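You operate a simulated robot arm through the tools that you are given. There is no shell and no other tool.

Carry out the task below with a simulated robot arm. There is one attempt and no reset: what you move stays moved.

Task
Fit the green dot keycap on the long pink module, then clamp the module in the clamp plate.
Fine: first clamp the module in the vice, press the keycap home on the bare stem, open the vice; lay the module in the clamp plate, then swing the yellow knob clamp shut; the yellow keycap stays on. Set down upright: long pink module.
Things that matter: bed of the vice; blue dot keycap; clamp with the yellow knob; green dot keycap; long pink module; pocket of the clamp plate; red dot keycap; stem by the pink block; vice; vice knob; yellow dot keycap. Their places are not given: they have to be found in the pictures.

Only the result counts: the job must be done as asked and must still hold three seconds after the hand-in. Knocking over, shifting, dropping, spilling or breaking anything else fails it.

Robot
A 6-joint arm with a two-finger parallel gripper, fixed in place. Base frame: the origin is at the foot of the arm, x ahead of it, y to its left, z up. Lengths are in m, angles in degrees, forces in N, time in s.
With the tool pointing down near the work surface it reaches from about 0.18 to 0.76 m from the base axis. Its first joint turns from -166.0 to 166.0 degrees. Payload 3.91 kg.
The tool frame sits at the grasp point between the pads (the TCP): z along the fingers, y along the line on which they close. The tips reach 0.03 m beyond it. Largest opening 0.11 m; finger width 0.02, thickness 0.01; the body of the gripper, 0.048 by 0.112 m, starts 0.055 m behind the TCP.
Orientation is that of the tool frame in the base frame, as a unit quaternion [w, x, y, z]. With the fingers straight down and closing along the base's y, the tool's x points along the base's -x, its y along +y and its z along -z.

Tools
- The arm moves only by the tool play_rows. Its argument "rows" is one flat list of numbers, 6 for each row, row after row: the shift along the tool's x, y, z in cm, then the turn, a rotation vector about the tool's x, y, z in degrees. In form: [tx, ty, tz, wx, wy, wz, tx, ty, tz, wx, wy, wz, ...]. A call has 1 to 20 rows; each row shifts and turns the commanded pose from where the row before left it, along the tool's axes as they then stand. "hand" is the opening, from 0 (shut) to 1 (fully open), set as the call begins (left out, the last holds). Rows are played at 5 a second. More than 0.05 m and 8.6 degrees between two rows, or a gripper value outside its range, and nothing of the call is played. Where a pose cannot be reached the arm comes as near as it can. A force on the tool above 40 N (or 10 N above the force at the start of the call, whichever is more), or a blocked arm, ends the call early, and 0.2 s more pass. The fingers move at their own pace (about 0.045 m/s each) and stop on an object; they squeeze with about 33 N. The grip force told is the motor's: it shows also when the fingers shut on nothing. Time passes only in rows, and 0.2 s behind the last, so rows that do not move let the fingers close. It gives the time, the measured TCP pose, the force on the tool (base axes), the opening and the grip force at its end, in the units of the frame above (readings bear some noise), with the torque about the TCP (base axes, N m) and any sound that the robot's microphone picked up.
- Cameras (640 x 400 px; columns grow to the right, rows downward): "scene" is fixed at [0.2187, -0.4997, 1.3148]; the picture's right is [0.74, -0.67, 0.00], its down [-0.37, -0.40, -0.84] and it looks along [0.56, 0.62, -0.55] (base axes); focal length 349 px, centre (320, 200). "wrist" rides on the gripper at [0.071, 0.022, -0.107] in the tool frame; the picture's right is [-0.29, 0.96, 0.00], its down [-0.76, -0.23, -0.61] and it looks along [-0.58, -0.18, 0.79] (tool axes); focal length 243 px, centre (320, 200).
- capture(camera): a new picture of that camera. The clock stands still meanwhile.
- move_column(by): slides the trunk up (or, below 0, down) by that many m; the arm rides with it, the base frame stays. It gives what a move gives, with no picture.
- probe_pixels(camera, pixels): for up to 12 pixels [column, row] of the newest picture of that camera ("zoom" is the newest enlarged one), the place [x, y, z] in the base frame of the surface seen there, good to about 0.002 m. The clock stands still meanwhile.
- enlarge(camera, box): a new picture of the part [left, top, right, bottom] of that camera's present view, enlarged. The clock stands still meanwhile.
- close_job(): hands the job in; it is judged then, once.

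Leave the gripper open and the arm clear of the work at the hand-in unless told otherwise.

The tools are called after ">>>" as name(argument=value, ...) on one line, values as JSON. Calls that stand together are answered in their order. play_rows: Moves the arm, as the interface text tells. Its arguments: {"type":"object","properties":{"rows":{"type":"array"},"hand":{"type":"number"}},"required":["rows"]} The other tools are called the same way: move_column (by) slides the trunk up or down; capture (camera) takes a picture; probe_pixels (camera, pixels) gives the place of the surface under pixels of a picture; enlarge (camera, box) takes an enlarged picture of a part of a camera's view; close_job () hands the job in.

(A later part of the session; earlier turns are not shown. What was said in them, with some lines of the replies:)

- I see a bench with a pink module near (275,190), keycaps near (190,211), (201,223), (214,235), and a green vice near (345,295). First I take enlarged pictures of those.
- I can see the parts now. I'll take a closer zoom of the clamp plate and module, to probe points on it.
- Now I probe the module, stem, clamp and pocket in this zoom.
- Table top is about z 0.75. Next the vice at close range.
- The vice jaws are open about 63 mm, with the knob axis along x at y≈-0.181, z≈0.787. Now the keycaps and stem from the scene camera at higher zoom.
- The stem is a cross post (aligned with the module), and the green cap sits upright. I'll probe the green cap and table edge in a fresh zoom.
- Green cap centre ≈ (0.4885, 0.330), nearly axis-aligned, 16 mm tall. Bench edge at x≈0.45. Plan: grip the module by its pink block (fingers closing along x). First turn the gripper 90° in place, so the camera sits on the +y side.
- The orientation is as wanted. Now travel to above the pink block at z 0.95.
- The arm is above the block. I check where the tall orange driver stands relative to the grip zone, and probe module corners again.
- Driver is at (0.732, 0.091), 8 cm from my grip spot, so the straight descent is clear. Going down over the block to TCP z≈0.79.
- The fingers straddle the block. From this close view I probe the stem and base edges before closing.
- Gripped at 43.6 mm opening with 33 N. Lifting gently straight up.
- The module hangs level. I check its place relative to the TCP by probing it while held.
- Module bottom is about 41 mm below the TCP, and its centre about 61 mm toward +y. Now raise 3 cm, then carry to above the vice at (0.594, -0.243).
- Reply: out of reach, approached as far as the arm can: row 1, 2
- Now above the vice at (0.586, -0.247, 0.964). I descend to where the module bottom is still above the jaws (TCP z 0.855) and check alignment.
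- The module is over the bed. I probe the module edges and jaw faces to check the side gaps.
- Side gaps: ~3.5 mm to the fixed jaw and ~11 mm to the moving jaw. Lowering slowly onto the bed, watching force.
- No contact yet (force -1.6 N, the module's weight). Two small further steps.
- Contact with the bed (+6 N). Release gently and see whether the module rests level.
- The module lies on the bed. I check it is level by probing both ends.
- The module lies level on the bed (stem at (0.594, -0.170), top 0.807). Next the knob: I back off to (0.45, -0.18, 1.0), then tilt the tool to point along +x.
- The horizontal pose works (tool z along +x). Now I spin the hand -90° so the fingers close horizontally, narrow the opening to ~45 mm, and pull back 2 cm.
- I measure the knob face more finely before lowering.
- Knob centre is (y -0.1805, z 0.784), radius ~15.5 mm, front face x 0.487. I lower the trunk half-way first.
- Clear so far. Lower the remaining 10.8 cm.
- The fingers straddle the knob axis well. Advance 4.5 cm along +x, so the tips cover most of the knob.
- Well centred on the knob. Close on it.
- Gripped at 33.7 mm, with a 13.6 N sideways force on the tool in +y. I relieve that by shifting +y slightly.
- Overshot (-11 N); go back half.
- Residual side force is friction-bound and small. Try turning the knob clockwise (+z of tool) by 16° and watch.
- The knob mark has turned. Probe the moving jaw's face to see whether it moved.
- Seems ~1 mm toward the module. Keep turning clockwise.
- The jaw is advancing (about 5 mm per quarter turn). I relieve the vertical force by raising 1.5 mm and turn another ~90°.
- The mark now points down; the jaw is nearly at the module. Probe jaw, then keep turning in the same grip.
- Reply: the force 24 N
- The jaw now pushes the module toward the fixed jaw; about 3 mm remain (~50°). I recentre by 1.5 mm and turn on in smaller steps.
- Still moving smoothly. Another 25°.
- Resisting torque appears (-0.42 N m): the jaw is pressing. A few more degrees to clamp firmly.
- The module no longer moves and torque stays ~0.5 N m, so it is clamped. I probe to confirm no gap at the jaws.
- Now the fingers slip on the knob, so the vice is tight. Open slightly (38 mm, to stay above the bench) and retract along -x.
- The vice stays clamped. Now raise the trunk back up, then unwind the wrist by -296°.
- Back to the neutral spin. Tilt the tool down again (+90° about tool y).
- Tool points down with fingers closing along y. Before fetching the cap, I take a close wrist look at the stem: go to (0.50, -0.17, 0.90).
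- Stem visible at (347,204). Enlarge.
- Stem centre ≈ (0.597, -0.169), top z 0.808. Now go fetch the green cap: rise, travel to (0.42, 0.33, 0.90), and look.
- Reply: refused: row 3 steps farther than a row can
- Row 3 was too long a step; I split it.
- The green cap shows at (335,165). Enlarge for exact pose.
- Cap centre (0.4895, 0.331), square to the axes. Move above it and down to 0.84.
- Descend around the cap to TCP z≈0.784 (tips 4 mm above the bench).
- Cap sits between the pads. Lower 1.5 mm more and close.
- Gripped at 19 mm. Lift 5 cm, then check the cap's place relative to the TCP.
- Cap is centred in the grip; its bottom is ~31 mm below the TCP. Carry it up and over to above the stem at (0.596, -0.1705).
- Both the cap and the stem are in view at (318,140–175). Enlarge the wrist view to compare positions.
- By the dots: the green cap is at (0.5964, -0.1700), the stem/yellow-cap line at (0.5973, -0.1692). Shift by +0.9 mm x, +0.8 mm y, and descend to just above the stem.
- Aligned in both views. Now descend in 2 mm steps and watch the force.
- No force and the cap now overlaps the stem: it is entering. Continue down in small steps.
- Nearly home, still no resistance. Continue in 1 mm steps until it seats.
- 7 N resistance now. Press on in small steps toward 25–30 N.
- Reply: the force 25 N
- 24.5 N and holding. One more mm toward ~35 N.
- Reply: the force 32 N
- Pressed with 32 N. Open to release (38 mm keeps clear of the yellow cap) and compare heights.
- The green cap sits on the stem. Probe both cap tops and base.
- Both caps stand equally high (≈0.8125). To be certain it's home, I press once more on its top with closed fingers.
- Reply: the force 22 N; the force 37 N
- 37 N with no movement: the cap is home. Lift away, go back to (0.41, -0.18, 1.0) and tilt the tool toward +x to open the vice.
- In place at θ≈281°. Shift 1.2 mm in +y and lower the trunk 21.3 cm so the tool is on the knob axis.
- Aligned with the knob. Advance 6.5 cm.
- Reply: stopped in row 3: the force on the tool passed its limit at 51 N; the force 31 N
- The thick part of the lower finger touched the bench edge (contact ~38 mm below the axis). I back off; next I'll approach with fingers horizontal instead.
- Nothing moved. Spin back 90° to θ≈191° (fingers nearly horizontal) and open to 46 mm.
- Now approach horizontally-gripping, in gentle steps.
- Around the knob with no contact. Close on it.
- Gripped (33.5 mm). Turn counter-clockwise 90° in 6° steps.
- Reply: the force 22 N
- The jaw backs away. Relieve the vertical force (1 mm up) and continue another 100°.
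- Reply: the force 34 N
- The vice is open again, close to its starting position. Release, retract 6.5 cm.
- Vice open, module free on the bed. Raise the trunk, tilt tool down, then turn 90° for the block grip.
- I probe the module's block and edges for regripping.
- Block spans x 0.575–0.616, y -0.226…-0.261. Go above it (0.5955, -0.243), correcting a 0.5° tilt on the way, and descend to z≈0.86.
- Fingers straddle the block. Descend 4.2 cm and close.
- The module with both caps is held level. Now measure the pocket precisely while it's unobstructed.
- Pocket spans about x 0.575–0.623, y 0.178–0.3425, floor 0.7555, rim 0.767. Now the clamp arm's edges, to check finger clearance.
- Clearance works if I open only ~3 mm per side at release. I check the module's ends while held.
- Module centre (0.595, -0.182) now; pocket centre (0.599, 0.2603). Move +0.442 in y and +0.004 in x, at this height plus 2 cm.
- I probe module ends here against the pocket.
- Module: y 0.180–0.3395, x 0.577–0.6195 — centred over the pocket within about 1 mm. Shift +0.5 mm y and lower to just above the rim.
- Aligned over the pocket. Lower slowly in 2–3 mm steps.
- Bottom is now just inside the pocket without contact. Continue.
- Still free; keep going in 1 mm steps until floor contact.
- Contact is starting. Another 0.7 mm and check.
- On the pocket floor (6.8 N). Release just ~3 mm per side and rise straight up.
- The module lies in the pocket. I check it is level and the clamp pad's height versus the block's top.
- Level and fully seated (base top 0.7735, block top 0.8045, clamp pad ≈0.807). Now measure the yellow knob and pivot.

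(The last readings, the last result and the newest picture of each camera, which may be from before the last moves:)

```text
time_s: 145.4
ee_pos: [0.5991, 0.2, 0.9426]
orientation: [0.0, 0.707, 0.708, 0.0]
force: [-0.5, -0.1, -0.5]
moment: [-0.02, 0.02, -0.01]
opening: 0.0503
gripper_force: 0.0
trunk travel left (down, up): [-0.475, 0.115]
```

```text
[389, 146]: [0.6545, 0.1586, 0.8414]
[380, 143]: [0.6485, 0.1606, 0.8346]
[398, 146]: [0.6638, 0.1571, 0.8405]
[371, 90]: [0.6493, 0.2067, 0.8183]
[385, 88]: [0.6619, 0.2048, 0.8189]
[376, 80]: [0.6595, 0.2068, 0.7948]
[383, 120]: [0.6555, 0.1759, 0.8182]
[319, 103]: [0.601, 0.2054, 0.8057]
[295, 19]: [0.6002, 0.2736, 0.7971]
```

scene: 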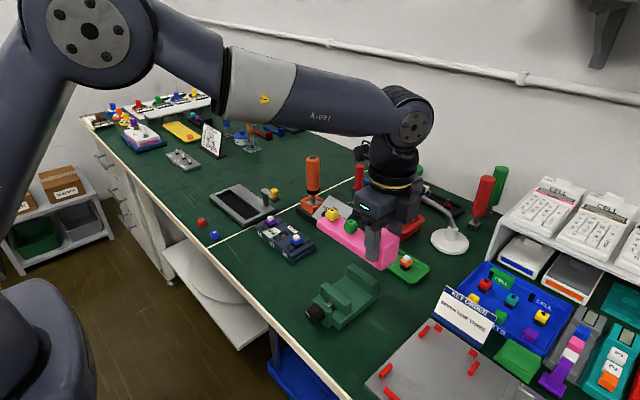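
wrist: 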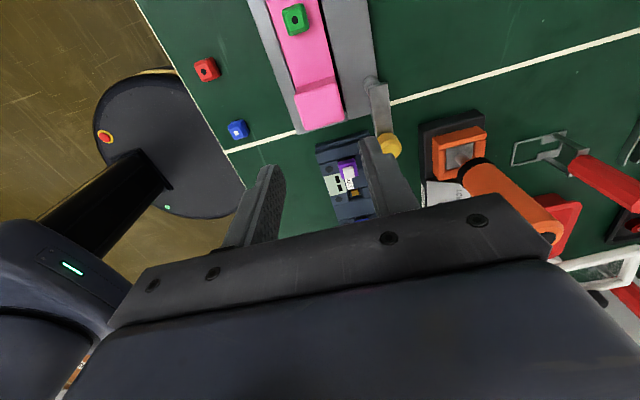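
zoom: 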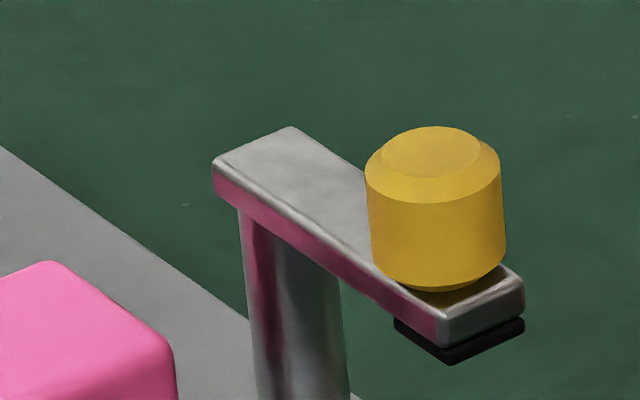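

Knob centre (0.6535, 0.1535), radius ~10.5 mm, top 0.8405; pivot ≈ (0.6535, 0.1985). I'll cage the knob between the fingers (closing line tangent to its arc) and sweep. Move above it, fingers at ~25 mm.

>>> play_rows(rows=[-2.33, 2.72, 0, 0, 0, 0, -2.33, 2.72, 0, 0, 0, 0, 0, 0, 2, 0, 0, 0, 0, 0, 2, 0, 0, 0, 0, 0, 1.7, 0, 0, 0, 0, 0, 0, 0, 0, 0], hand=0.24)

>>> capture(camera="wrist")

>>> enlarge(camera="scene", box=[220, 150, 316, 222])

```text
time_s: 146.8
ee_pos: [0.6544, 0.1537, 0.8846]
orientation: [0.0, 0.706, 0.708, 0.0]
force: [0.5, 0.0, -0.5]
moment: [0.02, -0.04, 0.0]
opening: 0.0264
gripper_force: 0.0
trunk travel left (down, up): [-0.475, 0.115]
```

```text
taken
```

wrist: 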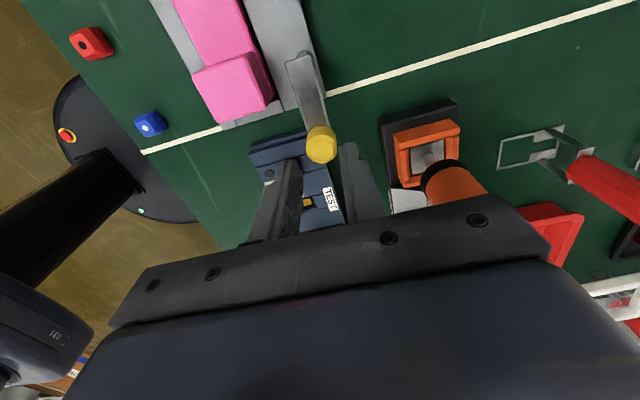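

```text
5.56 times, centred on (268, 186) of scene
```

zoom: 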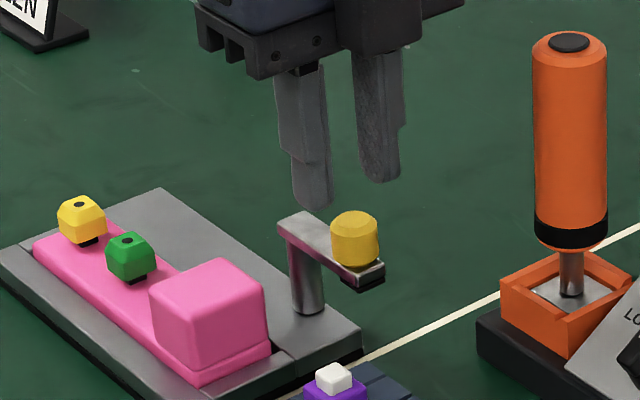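

Knob lies between the finger tips in view. Descend 3.4 cm in small steps so the tips end just above the arm.

>>> play_rows(rows=[0, -0.05, 1, 0, 0, 0, 0, 0, 0.6, 0, 0, 0, 0, 0, 0.6, 0, 0, 0, 0, 0, 0.6, 0, 0, 0, 0, 0, 0.5, 0, 0, 0, 0, 0, 0, 0, 0, 0])

>>> enlarge(camera="scene", box=[240, 165, 304, 213])

>>> enlarge(camera="wrist", box=[240, 90, 400, 200])

```text
time_s: 148.2
ee_pos: [0.6544, 0.1545, 0.8527]
orientation: [-0.001, 0.706, 0.708, -0.001]
force: [0.8, 0.2, 0.0]
moment: [-0.04, 0.04, -0.02]
opening: 0.0262
gripper_force: 0.1
trunk travel left (down, up): [-0.475, 0.115]
```

```text
8.33 times, centred on (272, 189) of scene
```

zoom: 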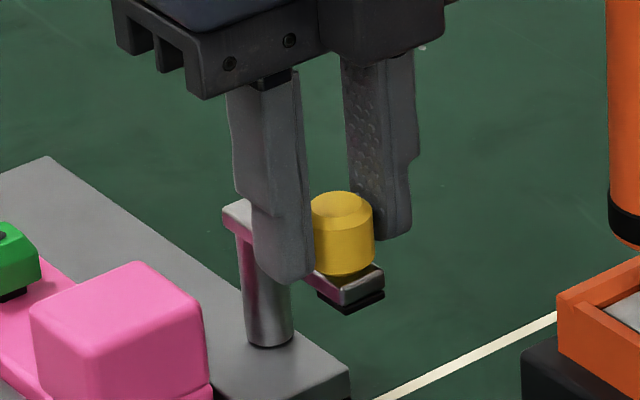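

```text
3.64 times, centred on (320, 145) of wrist
```

zoom: 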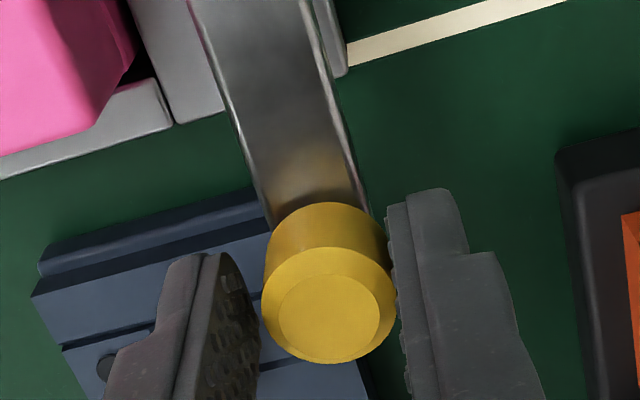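

Knob is caged. Sweep the first 48° along the arc around the pivot (r = 45 mm), turning the hand in step.

>>> play_rows(rows=[0.0247, -0.4704, 0, 0, 0, 6, 0.0247, -0.4704, 0, 0, 0, 6, 0.0247, -0.4704, 0, 0, 0, 6, 0.0247, -0.4704, 0, 0, 0, 6, 0.0247, -0.4704, 0, 0, 0, 6, 0.0247, -0.4704, 0, 0, 0, 6, 0.0247, -0.4704, 0, 0, 0, 6, 0.0247, -0.4704, 0, 0, 0, 6, 0, 0, 0, 0, 0, 0])

>>> enlarge(camera="scene", box=[230, 160, 310, 220])

>>> capture(camera="wrist")

```text
time_s: 150.2
ee_pos: [0.6199, 0.1682, 0.8523]
orientation: [-0.001, 0.933, 0.359, -0.001]
force: [-0.4, 0.3, 0.6]
moment: [-0.04, -0.01, -0.03]
opening: 0.0264
gripper_force: 0.1
trunk travel left (down, up): [-0.475, 0.115]
```

```text
6.67 times, centred on (270, 190) of scene
```

zoom: 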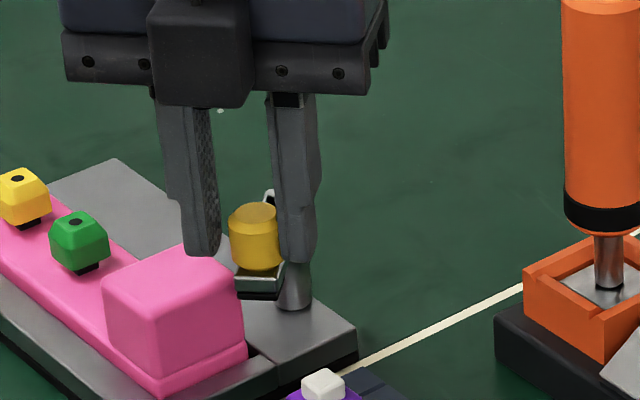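

```text
taken
```

wrist: 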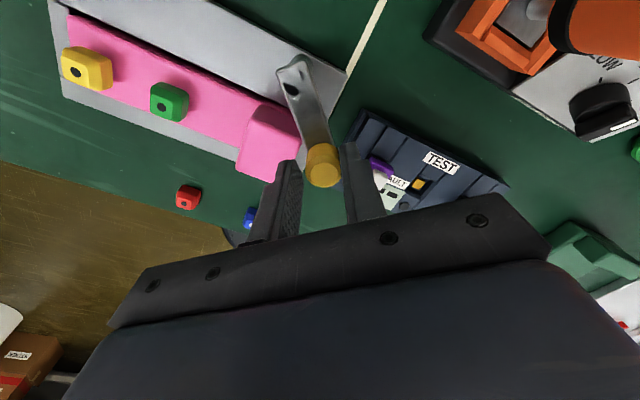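

The clamp arm follows freely. Sweep the remaining 42°.

>>> play_rows(rows=[0.0247, -0.4704, 0, 0, 0, 6, 0.0247, -0.4704, 0, 0, 0, 6, 0.0247, -0.4704, 0, 0, 0, 6, 0.0247, -0.4704, 0, 0, 0, 6, 0.0247, -0.4704, 0, 0, 0, 6, 0.0247, -0.4704, 0, 0, 0, 6, 0.0247, -0.4704, 0, 0, 0, 6, 0, 0, 0, 0, 0, 0])

>>> enlarge(camera="scene", box=[210, 160, 290, 220])

>>> capture(camera="wrist")

```text
time_s: 152.0
ee_pos: [0.6194, 0.1016, 0.8461]
orientation: [-0.037, 0.992, 0.119, -0.001]
force: [0.9, -0.8, 0.3]
moment: [0.04, 0.04, 0.03]
opening: 0.0262
gripper_force: 0.1
out of reach, approached as far as the arm can: row 3, 4, 5, 6, 7
trunk travel left (down, up): [-0.475, 0.115]
```

```text
6.67 times, centred on (250, 190) of scene
```

zoom: 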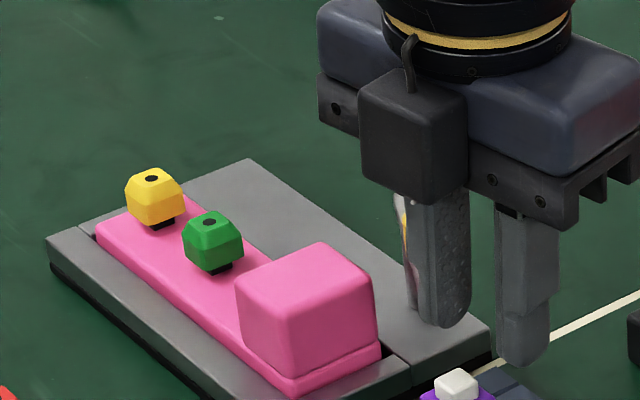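

```text
taken
```

wrist: 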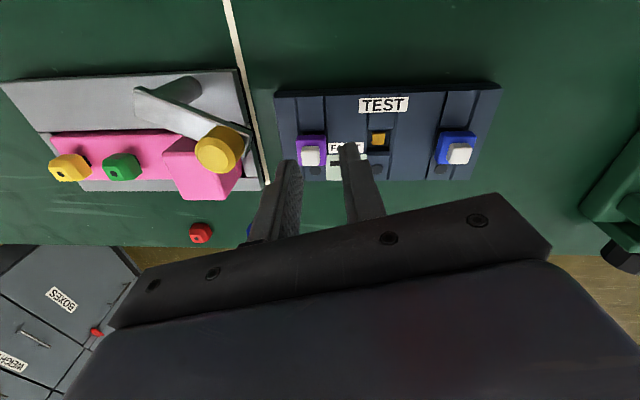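

The wrist joint limit was reached, so the hand drifted off the knob; the clamp arm stayed partly swung. Nothing seems touched, and I rise at once. I'll redo the rest with the hand turned the other way (180° around).

>>> play_rows(rows=[0, 0, -2, 0, 0, 0, 0, 0, -3, 0, 0, 0, 0, 0, -3, 0, 0, 0, 0, 0, -3, 0, 0, 0, 0, 0, 0, 0, 0, 0])

>>> capture(camera="scene")

>>> enlarge(camera="scene", box=[205, 165, 317, 255])

```text
time_s: 153.2
ee_pos: [0.6203, 0.07, 0.9532]
orientation: [-0.026, 0.994, 0.109, -0.003]
force: [0.1, -0.7, -0.2]
moment: [-0.03, 0.0, 0.05]
opening: 0.0266
gripper_force: 0.0
out of reach, approached as far as the arm can: row 1, 2
trunk travel left (down, up): [-0.475, 0.115]
```

```text
taken
```

scene: 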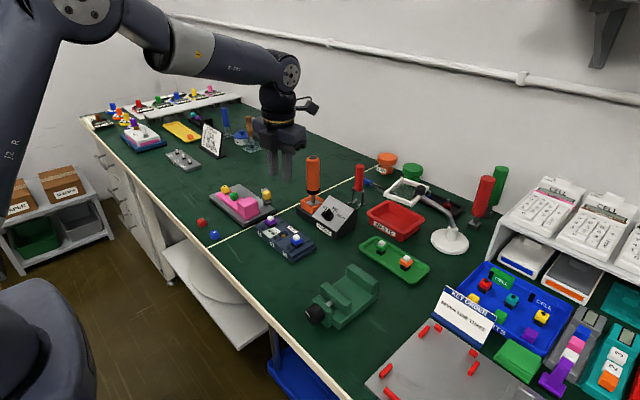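

```text
4.44 times, centred on (261, 210) of scene
```

zoom: 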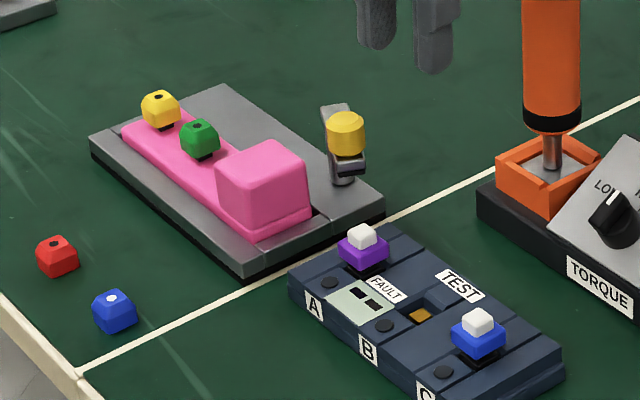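

All else is intact; the clamp arm stands about half-way. Probe its knob now.

>>> probe_pixels(camera="zoom", pixels=[[346, 117], [335, 108], [330, 120], [362, 130], [346, 150], [340, 180], [350, 172], [262, 160]])

>>> enlarge(camera="scene", box=[252, 180, 282, 205])

```text
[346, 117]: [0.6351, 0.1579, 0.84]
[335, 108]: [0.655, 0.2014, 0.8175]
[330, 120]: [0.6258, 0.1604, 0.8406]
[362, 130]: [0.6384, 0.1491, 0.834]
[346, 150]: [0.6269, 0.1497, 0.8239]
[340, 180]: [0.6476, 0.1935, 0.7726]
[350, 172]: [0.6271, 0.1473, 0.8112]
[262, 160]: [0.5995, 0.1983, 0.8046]
```

```text
16.00 times, centred on (267, 192) of scene
```

zoom: 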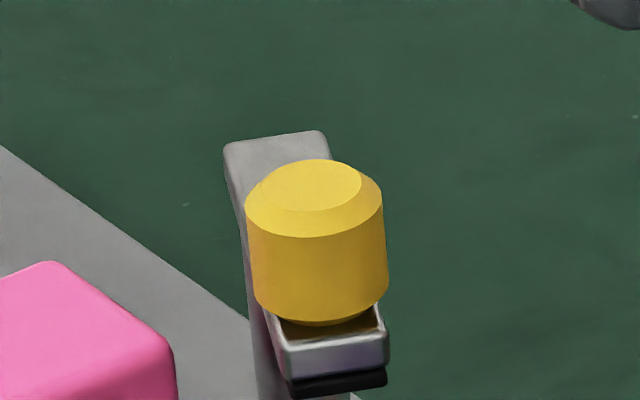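

>>> probe_pixels(camera="zoom", pixels=[[312, 185], [270, 190], [360, 185], [312, 165], [312, 210], [315, 270], [250, 240], [383, 240], [275, 140], [228, 155], [325, 135]])

```text
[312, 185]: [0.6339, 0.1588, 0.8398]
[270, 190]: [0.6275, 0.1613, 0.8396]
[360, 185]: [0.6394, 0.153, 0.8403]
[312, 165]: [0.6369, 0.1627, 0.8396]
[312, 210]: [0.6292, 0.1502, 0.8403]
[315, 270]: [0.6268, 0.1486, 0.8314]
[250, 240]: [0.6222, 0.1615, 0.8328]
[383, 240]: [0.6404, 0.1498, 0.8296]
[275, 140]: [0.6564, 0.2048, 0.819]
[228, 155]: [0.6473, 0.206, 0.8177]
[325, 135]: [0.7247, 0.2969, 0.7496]
```

The knob is at (0.633, 0.158): the arm is at 26.6° of its swing. Fix the small tilt, then unwind the hand by -231° high in the air.

>>> play_rows(rows=[0, 0, -1, -3.0, 0, 0, 0, 0, 0, 0, 0, -8.25, 0, 0, 0, 0, 0, -8.25, 0, 0, 0, 0, 0, -8.25, 0, 0, 0, 0, 0, -8.25, 0, 0, 0, 0, 0, -8.25, 0, 0, 0, 0, 0, -8.25, 0, 0, 0, 0, 0, -8.25, 0, 0, 0, 0, 0, -8.25, 0, 0, 0, 0, 0, -8.25, 0, 0, 0, 0, 0, -8.25, 0, 0, 0, 0, 0, -8.25, 0, 0, 0, 0, 0, -8.25, 0, 0, 0, 0, 0, -8.25, 0, 0, 0, 0, 0, -8.25, 0, 0, 0, 0, 0, 0])

>>> play_rows(rows=[0, 0, 0, 0, 0, -8.25, 0, 0, 0, 0, 0, -8.25, 0, 0, 0, 0, 0, -8.25, 0, 0, 0, 0, 0, -8.25, 0, 0, 0, 0, 0, -8.25, 0, 0, 0, 0, 0, -8.25, 0, 0, 0, 0, 0, -8.25, 0, 0, 0, 0, 0, -8.25, 0, 0, 0, 0, 0, -8.25, 0, 0, 0, 0, 0, -8.25, 0, 0, 0, 0, 0, -8.25, 0, 0, 0, 0, 0, -8.25, 0, 0, 0, 0, 0, -8.25, 0, 0, 0, 0, 0, -8.25, 0, 0, 0, 0, 0, 0])

```text
time_s: 156.6
ee_pos: [0.6222, 0.0525, 0.963]
orientation: [0.001, 0.442, 0.897, -0.003]
force: [0.1, -0.1, -0.5]
moment: [0.0, 0.01, -0.01]
opening: 0.0264
gripper_force: 0.0
out of reach, approached as far as the arm can: row 1
trunk travel left (down, up): [-0.475, 0.115]
```

```text
time_s: 159.8
ee_pos: [0.622, 0.053, 0.9632]
orientation: [-0.001, -0.524, 0.852, -0.003]
force: [0.3, -0.6, -0.8]
moment: [0.02, -0.01, -0.01]
opening: 0.0263
gripper_force: 0.0
trunk travel left (down, up): [-0.475, 0.115]
```

Hand is now at φ = -63°, tangent to the arc the other way round. Move above the knob.

>>> play_rows(rows=[-3.29, 1.247, 0, 0, 0, 0, -3.29, 1.247, 0, 0, 0, 0, -3.3, 1.247, 0, 0, 0, 0, 0, 0, 3, 0, 0, 0, 0, 0, 3, 0, 0, 0, 0, 0, 1.8, 0, 0, 0, 0, 0, 0, 0, 0, 0])

>>> capture(camera="wrist")

>>> enlarge(camera="scene", box=[220, 150, 316, 222])

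```text
time_s: 161.4
ee_pos: [0.6334, 0.1556, 0.8844]
orientation: [-0.001, -0.522, 0.853, -0.003]
force: [-0.5, -0.5, 0.6]
moment: [-0.02, -0.01, 0.0]
opening: 0.0265
gripper_force: 0.0
trunk travel left (down, up): [-0.475, 0.115]
```

```text
taken
```

wrist: 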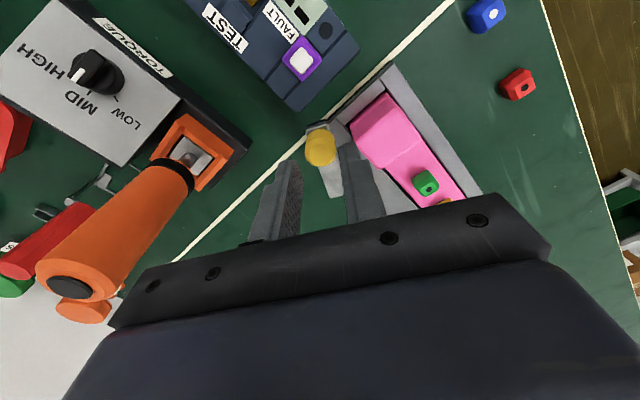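

```text
5.56 times, centred on (268, 186) of scene
```

zoom: 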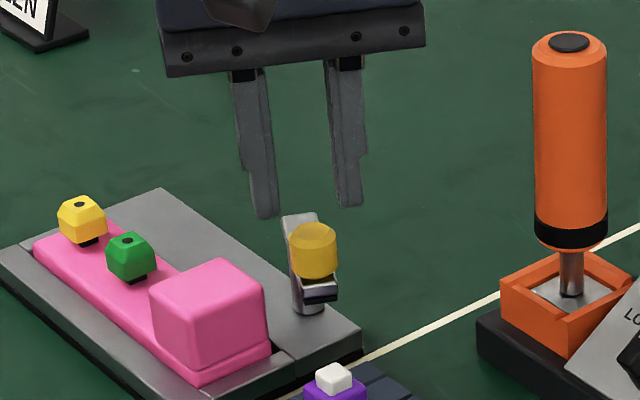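

Centred over the knob again (320,147 in view). Descend 3.2 cm.

>>> play_rows(rows=[-0.1, 0, 1, 0, 0, 0, 0, 0, 0.6, 0, 0, 0, 0, 0, 0.6, 0, 0, 0, 0, 0, 0.5, 0, 0, 0, 0, 0, 0.5, 0, 0, 0, 0, 0, 0, 0, 0, 0])

>>> enlarge(camera="scene", box=[235, 165, 299, 213])

>>> enlarge(camera="wrist", box=[240, 90, 400, 200])

```text
time_s: 162.8
ee_pos: [0.6337, 0.1572, 0.8518]
orientation: [-0.002, -0.522, 0.853, -0.003]
force: [1.1, 0.5, 0.1]
moment: [-0.02, 0.01, -0.02]
opening: 0.0263
gripper_force: 0.1
trunk travel left (down, up): [-0.475, 0.115]
```

```text
8.33 times, centred on (267, 189) of scene
```

zoom: 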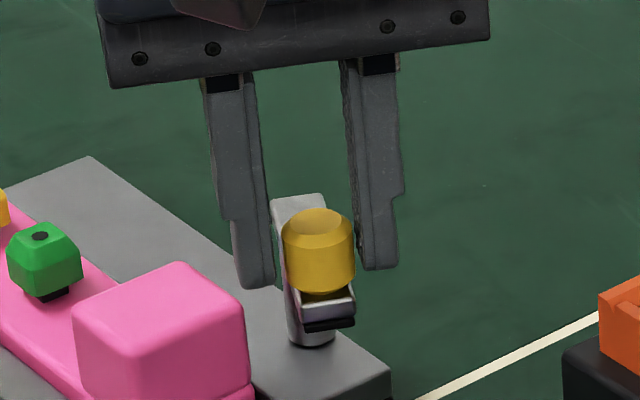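

```text
3.64 times, centred on (320, 145) of wrist
```

zoom: 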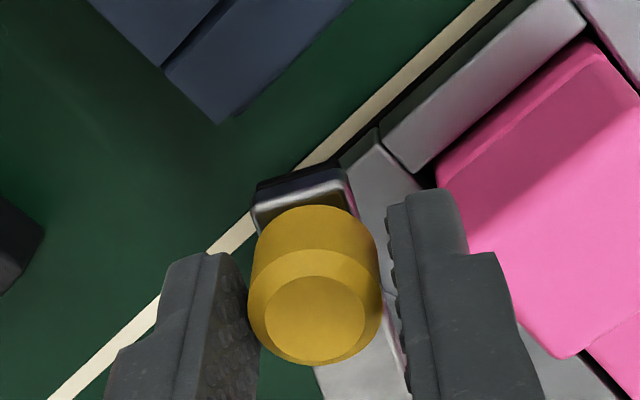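

Knob is caged. Sweep 30° and look.

>>> play_rows(rows=[-0.0247, 0.4704, 0, 0, 0, 6, -0.0247, 0.4704, 0, 0, 0, 6, -0.0247, 0.4704, 0, 0, 0, 6, -0.0247, 0.4704, 0, 0, 0, 6, -0.0247, 0.4704, 0, 0, 0, 6, 0, 0, 0, 0, 0, 0])

>>> enlarge(camera="scene", box=[225, 165, 289, 213])

```text
time_s: 164.2
ee_pos: [0.6166, 0.1733, 0.8522]
orientation: [-0.001, -0.283, 0.959, -0.003]
force: [-0.5, 0.1, -0.4]
moment: [0.0, 0.0, 0.01]
opening: 0.0266
gripper_force: 0.7
trunk travel left (down, up): [-0.475, 0.115]
```

```text
8.33 times, centred on (257, 189) of scene
```

zoom: 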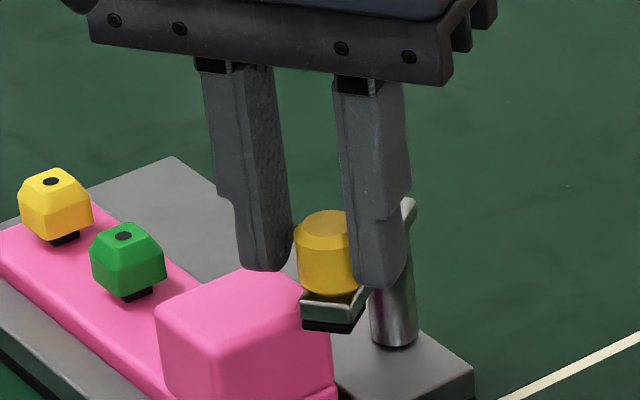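

Following well; the pad is near the block's edge. Next 18°.

>>> play_rows(rows=[-0.0247, 0.4704, 0, 0, 0, 6, -0.0247, 0.4704, 0, 0, 0, 6, -0.0247, 0.4704, 0, 0, 0, 6, 0, 0, 0, 0, 0, 0])

>>> enlarge(camera="scene", box=[225, 165, 289, 213])

```text
time_s: 165.2
ee_pos: [0.6108, 0.186, 0.852]
orientation: [0.0, -0.129, 0.992, -0.004]
force: [0.7, -0.4, 0.0]
moment: [-0.01, -0.03, 0.02]
opening: 0.0264
gripper_force: 0.0
trunk travel left (down, up): [-0.475, 0.115]
```

```text
8.33 times, centred on (257, 189) of scene
```

zoom: 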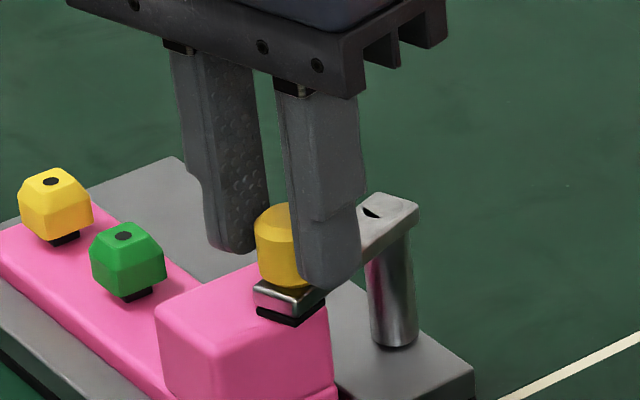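

Pad is sliding over the block with no force. Continue 15° in 5° steps.

>>> play_rows(rows=[-0.0171, 0.3922, 0, 0, 0, 5, -0.0171, 0.3922, 0, 0, 0, 5, -0.0171, 0.3922, 0, 0, 0, 5, 0, 0, 0, 0, 0, 0])

>>> enlarge(camera="scene", box=[225, 165, 289, 213])

>>> capture(camera="wrist")

```text
time_s: 166.2
ee_pos: [0.6079, 0.1974, 0.8529]
orientation: [0.0, 0.0, 1.0, -0.003]
force: [0.6, 0.0, -0.4]
moment: [0.0, -0.05, -0.01]
opening: 0.0266
gripper_force: 0.3
trunk travel left (down, up): [-0.475, 0.115]
```

```text
8.33 times, centred on (257, 189) of scene
```

zoom: 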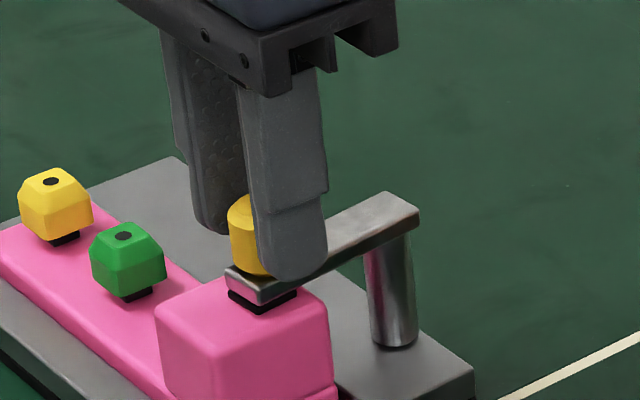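

```text
taken
```

wrist: 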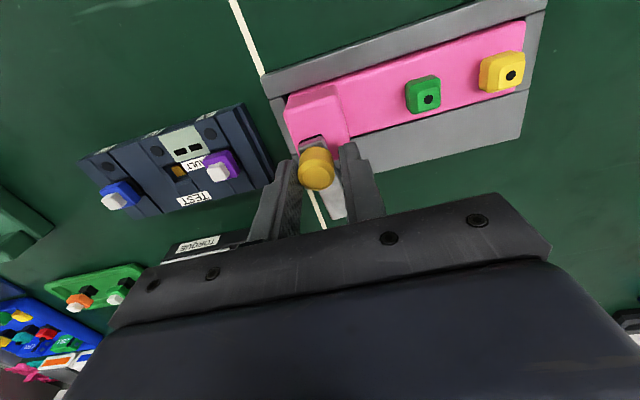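

Arm now lies nearly straight across the block; no stop felt yet. Push a little further in 3° steps to find the end stop.

>>> play_rows(rows=[-0.0062, 0.2355, 0, 0, 0, 3, -0.0062, 0.2355, 0, 0, 0, 3, 0, 0, 0, 0, 0, 0])

>>> enlarge(camera="scene", box=[225, 165, 289, 213])

```text
time_s: 167.0
ee_pos: [0.6091, 0.2023, 0.852]
orientation: [0.001, 0.053, 0.999, -0.004]
force: [0.5, -2.3, 0.6]
moment: [-0.03, -0.02, 0.01]
opening: 0.0279
gripper_force: 1.6
trunk travel left (down, up): [-0.475, 0.115]
```

```text
8.33 times, centred on (257, 189) of scene
```

zoom: 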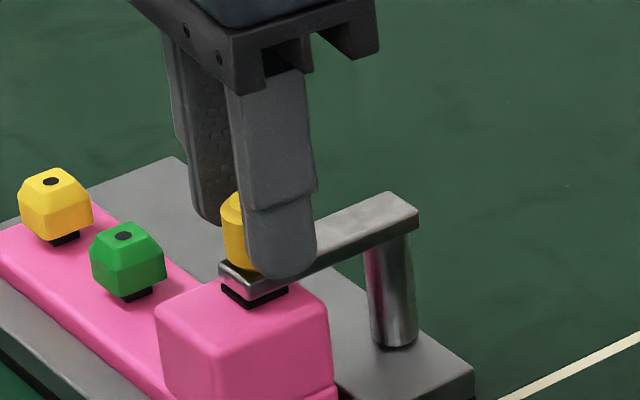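

Slight resistance (2.3 N) begins. Another 4°.

>>> play_rows(rows=[-0.0027, 0.157, 0, 0, 0, 2, -0.0027, 0.157, 0, 0, 0, 2, 0, 0, 0, 0, 0, 0])

>>> enlarge(camera="scene", box=[225, 165, 289, 213])

```text
time_s: 167.8
ee_pos: [0.6086, 0.2056, 0.8526]
orientation: [-0.001, 0.088, 0.996, -0.003]
force: [0.8, -7.5, 0.8]
moment: [-0.06, 0.11, 0.02]
opening: 0.0302
gripper_force: 3.9
trunk travel left (down, up): [-0.475, 0.115]
```

```text
8.33 times, centred on (257, 189) of scene
```

zoom: 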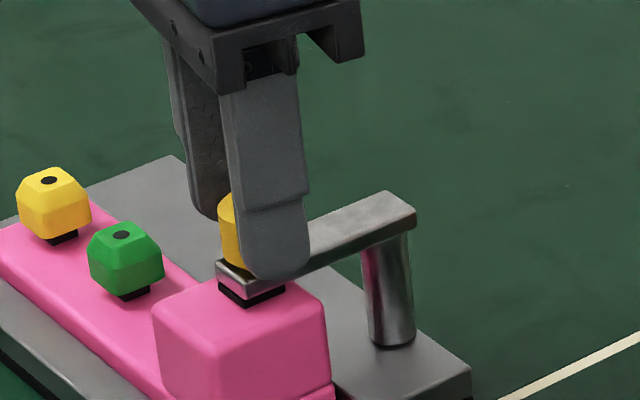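

That's the end stop (7.5 N); I stop pushing. Back off slightly, open, and rise straight up.

>>> play_rows(rows=[0, -0.15, 0, 0, 0, -2, 0, -0.15, 0, 0, 0, -2, 0, 0, 0, 0, 0, 0])

>>> play_rows(rows=[0, 0, 0, 0, 0, 0, 0, 0, -1, 0, 0, 0, 0, 0, -1, 0, 0, 0, 0, 0, -2, 0, 0, 0, 0, 0, -4, 0, 0, 0, 0, 0, -4, 0, 0, 0, 0, 0, 0, 0, 0, 0], hand=0.3)

>>> capture(camera="wrist")

>>> enlarge(camera="scene", box=[205, 170, 285, 230])

```text
time_s: 168.6
ee_pos: [0.6087, 0.2038, 0.8519]
orientation: [0.001, 0.052, 0.999, -0.003]
force: [-1.1, -1.4, -0.5]
moment: [0.01, 0.01, 0.0]
opening: 0.0273
gripper_force: 0.7
trunk travel left (down, up): [-0.475, 0.115]
```

```text
time_s: 170.2
ee_pos: [0.6087, 0.2039, 0.9718]
orientation: [0.001, 0.052, 0.999, -0.004]
force: [0.4, 0.6, 0.9]
moment: [-0.01, -0.01, 0.01]
opening: 0.033
gripper_force: 0.1
trunk travel left (down, up): [-0.475, 0.115]
```

```text
taken
```

wrist: 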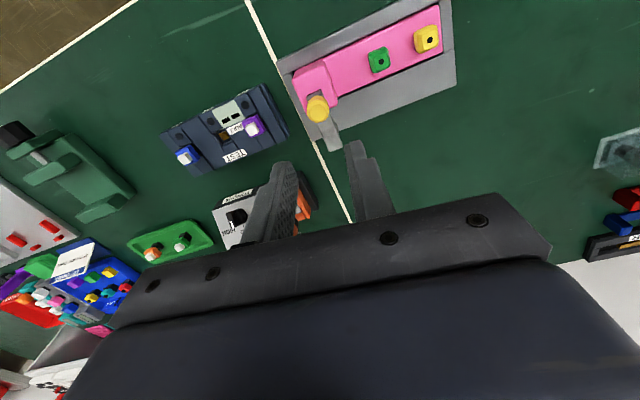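

```text
6.67 times, centred on (245, 200) of scene
```

zoom: 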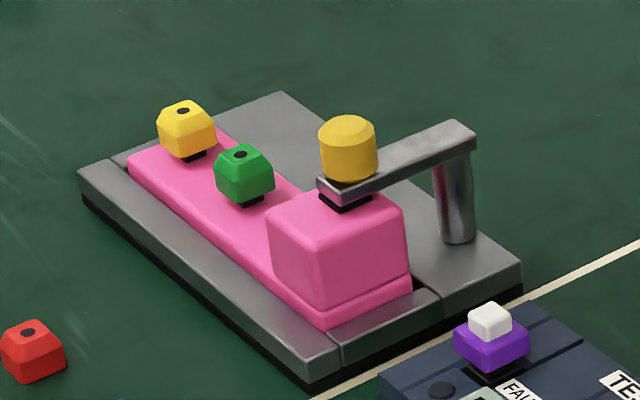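

The clamp arm lies across the block with the pad on it. I check the swing angle and that the caps/module are still seated.

>>> probe_pixels(camera="zoom", pixels=[[349, 128], [470, 130], [440, 130], [332, 195], [345, 203], [182, 110], [240, 155], [280, 93], [82, 172], [520, 262], [300, 235], [400, 160]])

>>> enlarge(camera="scene", box=[236, 180, 268, 204])

>>> enlarge(camera="wrist", box=[270, 0, 460, 150])

```text
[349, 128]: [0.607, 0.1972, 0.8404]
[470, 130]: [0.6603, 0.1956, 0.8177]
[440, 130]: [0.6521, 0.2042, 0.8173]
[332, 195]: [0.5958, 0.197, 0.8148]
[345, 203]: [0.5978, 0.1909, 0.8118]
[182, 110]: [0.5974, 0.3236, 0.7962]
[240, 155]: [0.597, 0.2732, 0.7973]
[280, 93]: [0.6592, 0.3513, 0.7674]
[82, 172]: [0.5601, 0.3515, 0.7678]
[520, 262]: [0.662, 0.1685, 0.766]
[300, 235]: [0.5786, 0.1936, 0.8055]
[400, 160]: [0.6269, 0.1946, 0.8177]
```

```text
16.00 times, centred on (252, 192) of scene
```

zoom: 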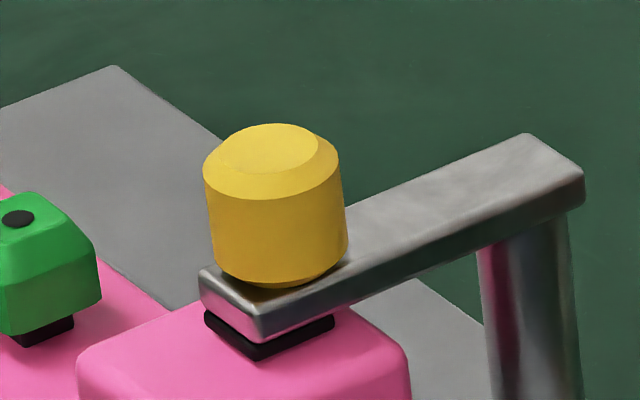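

```text
2.67 times, centred on (365, 75) of wrist
```

zoom: 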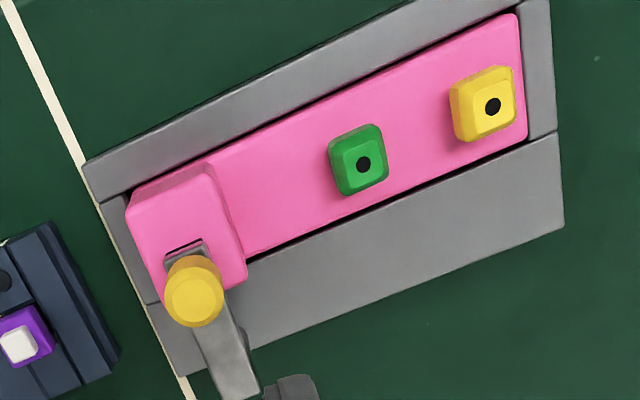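

The clamp is shut (arm square across, knob at (0.607, 0.197)), both caps on, module seated. Retreat the arm to its start region with the gripper open.

>>> play_rows(rows=[0, 0, -2, 0, 0, -6, 3, -3, -1.5, 0, 0, 0, 3, -3, -1.5, 0, 0, 0, 3, -3, -1.5, 0, 0, 0, 3, -3, -1.5, 0, 0, 0, 3, -3, -1.5, 0, 0, 0, 3, -3, -1.5, 0, 0, 0, 3, -3, 0, 0, 0, 0, 0, 0, 0, 0, 0, 0], hand=1)

>>> capture(camera="scene")

>>> enlarge(camera="scene", box=[180, 150, 420, 340])

```text
time_s: 172.2
ee_pos: [0.3986, -0.0069, 1.0826]
orientation: [0.001, 0.0, 1.0, -0.005]
force: [-0.1, -0.3, 0.5]
moment: [0.0, -0.03, -0.01]
opening: 0.1101
gripper_force: 0.1
trunk travel left (down, up): [-0.475, 0.115]
```

```text
taken
```

scene: 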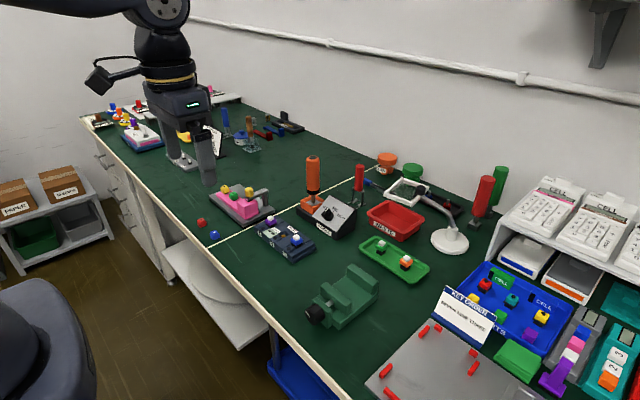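

```text
2.11 times, centred on (300, 245) of scene
```

zoom: 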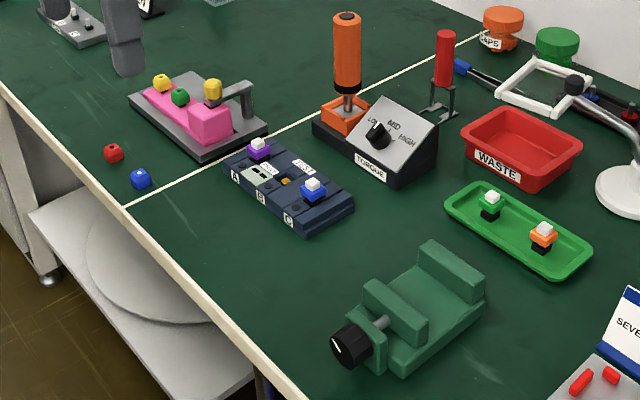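

The vice is open and empty. The module lies in the plate with the green and yellow caps on and the clamp shut. The other objects are where they were, and the arm is clear with the gripper open. Handing in.

>>> close_job()

```text
The job is handed in.
```

I fitted the green dot keycap on the long pink module and clamped the module in the clamp plate, then handed the job in. I have not seen the judgement.

- **Keycap:** With the module clamped in the vice, I pressed the green cap onto the bare stem by the pink block. It took about 32 N in the grip and then 37 N on its top, with no further movement. Its top measured level with the yellow cap, which stayed on throughout.
- **Vice:** It is open again, close to its starting position, and empty.
- **Clamp plate:** The module lies upright and level in the pocket, seated on the floor. The yellow knob clamp is swung shut across the pink block.

Three contacts could matter to the judging:

- **Bench edge:** On one approach to the vice knob, a finger hit the bench edge (about 51 N). I backed off and nothing had moved.
- **Clamp swing:** My first sweep of the clamp ran into a wrist joint limit and the hand left the knob. I turned the hand round and finished the swing.
- **End stop:** Pushing the clamp to its end stop moved the plate by 1 mm at most.

At the hand-in the arm was clear of the work with the gripper fully open.
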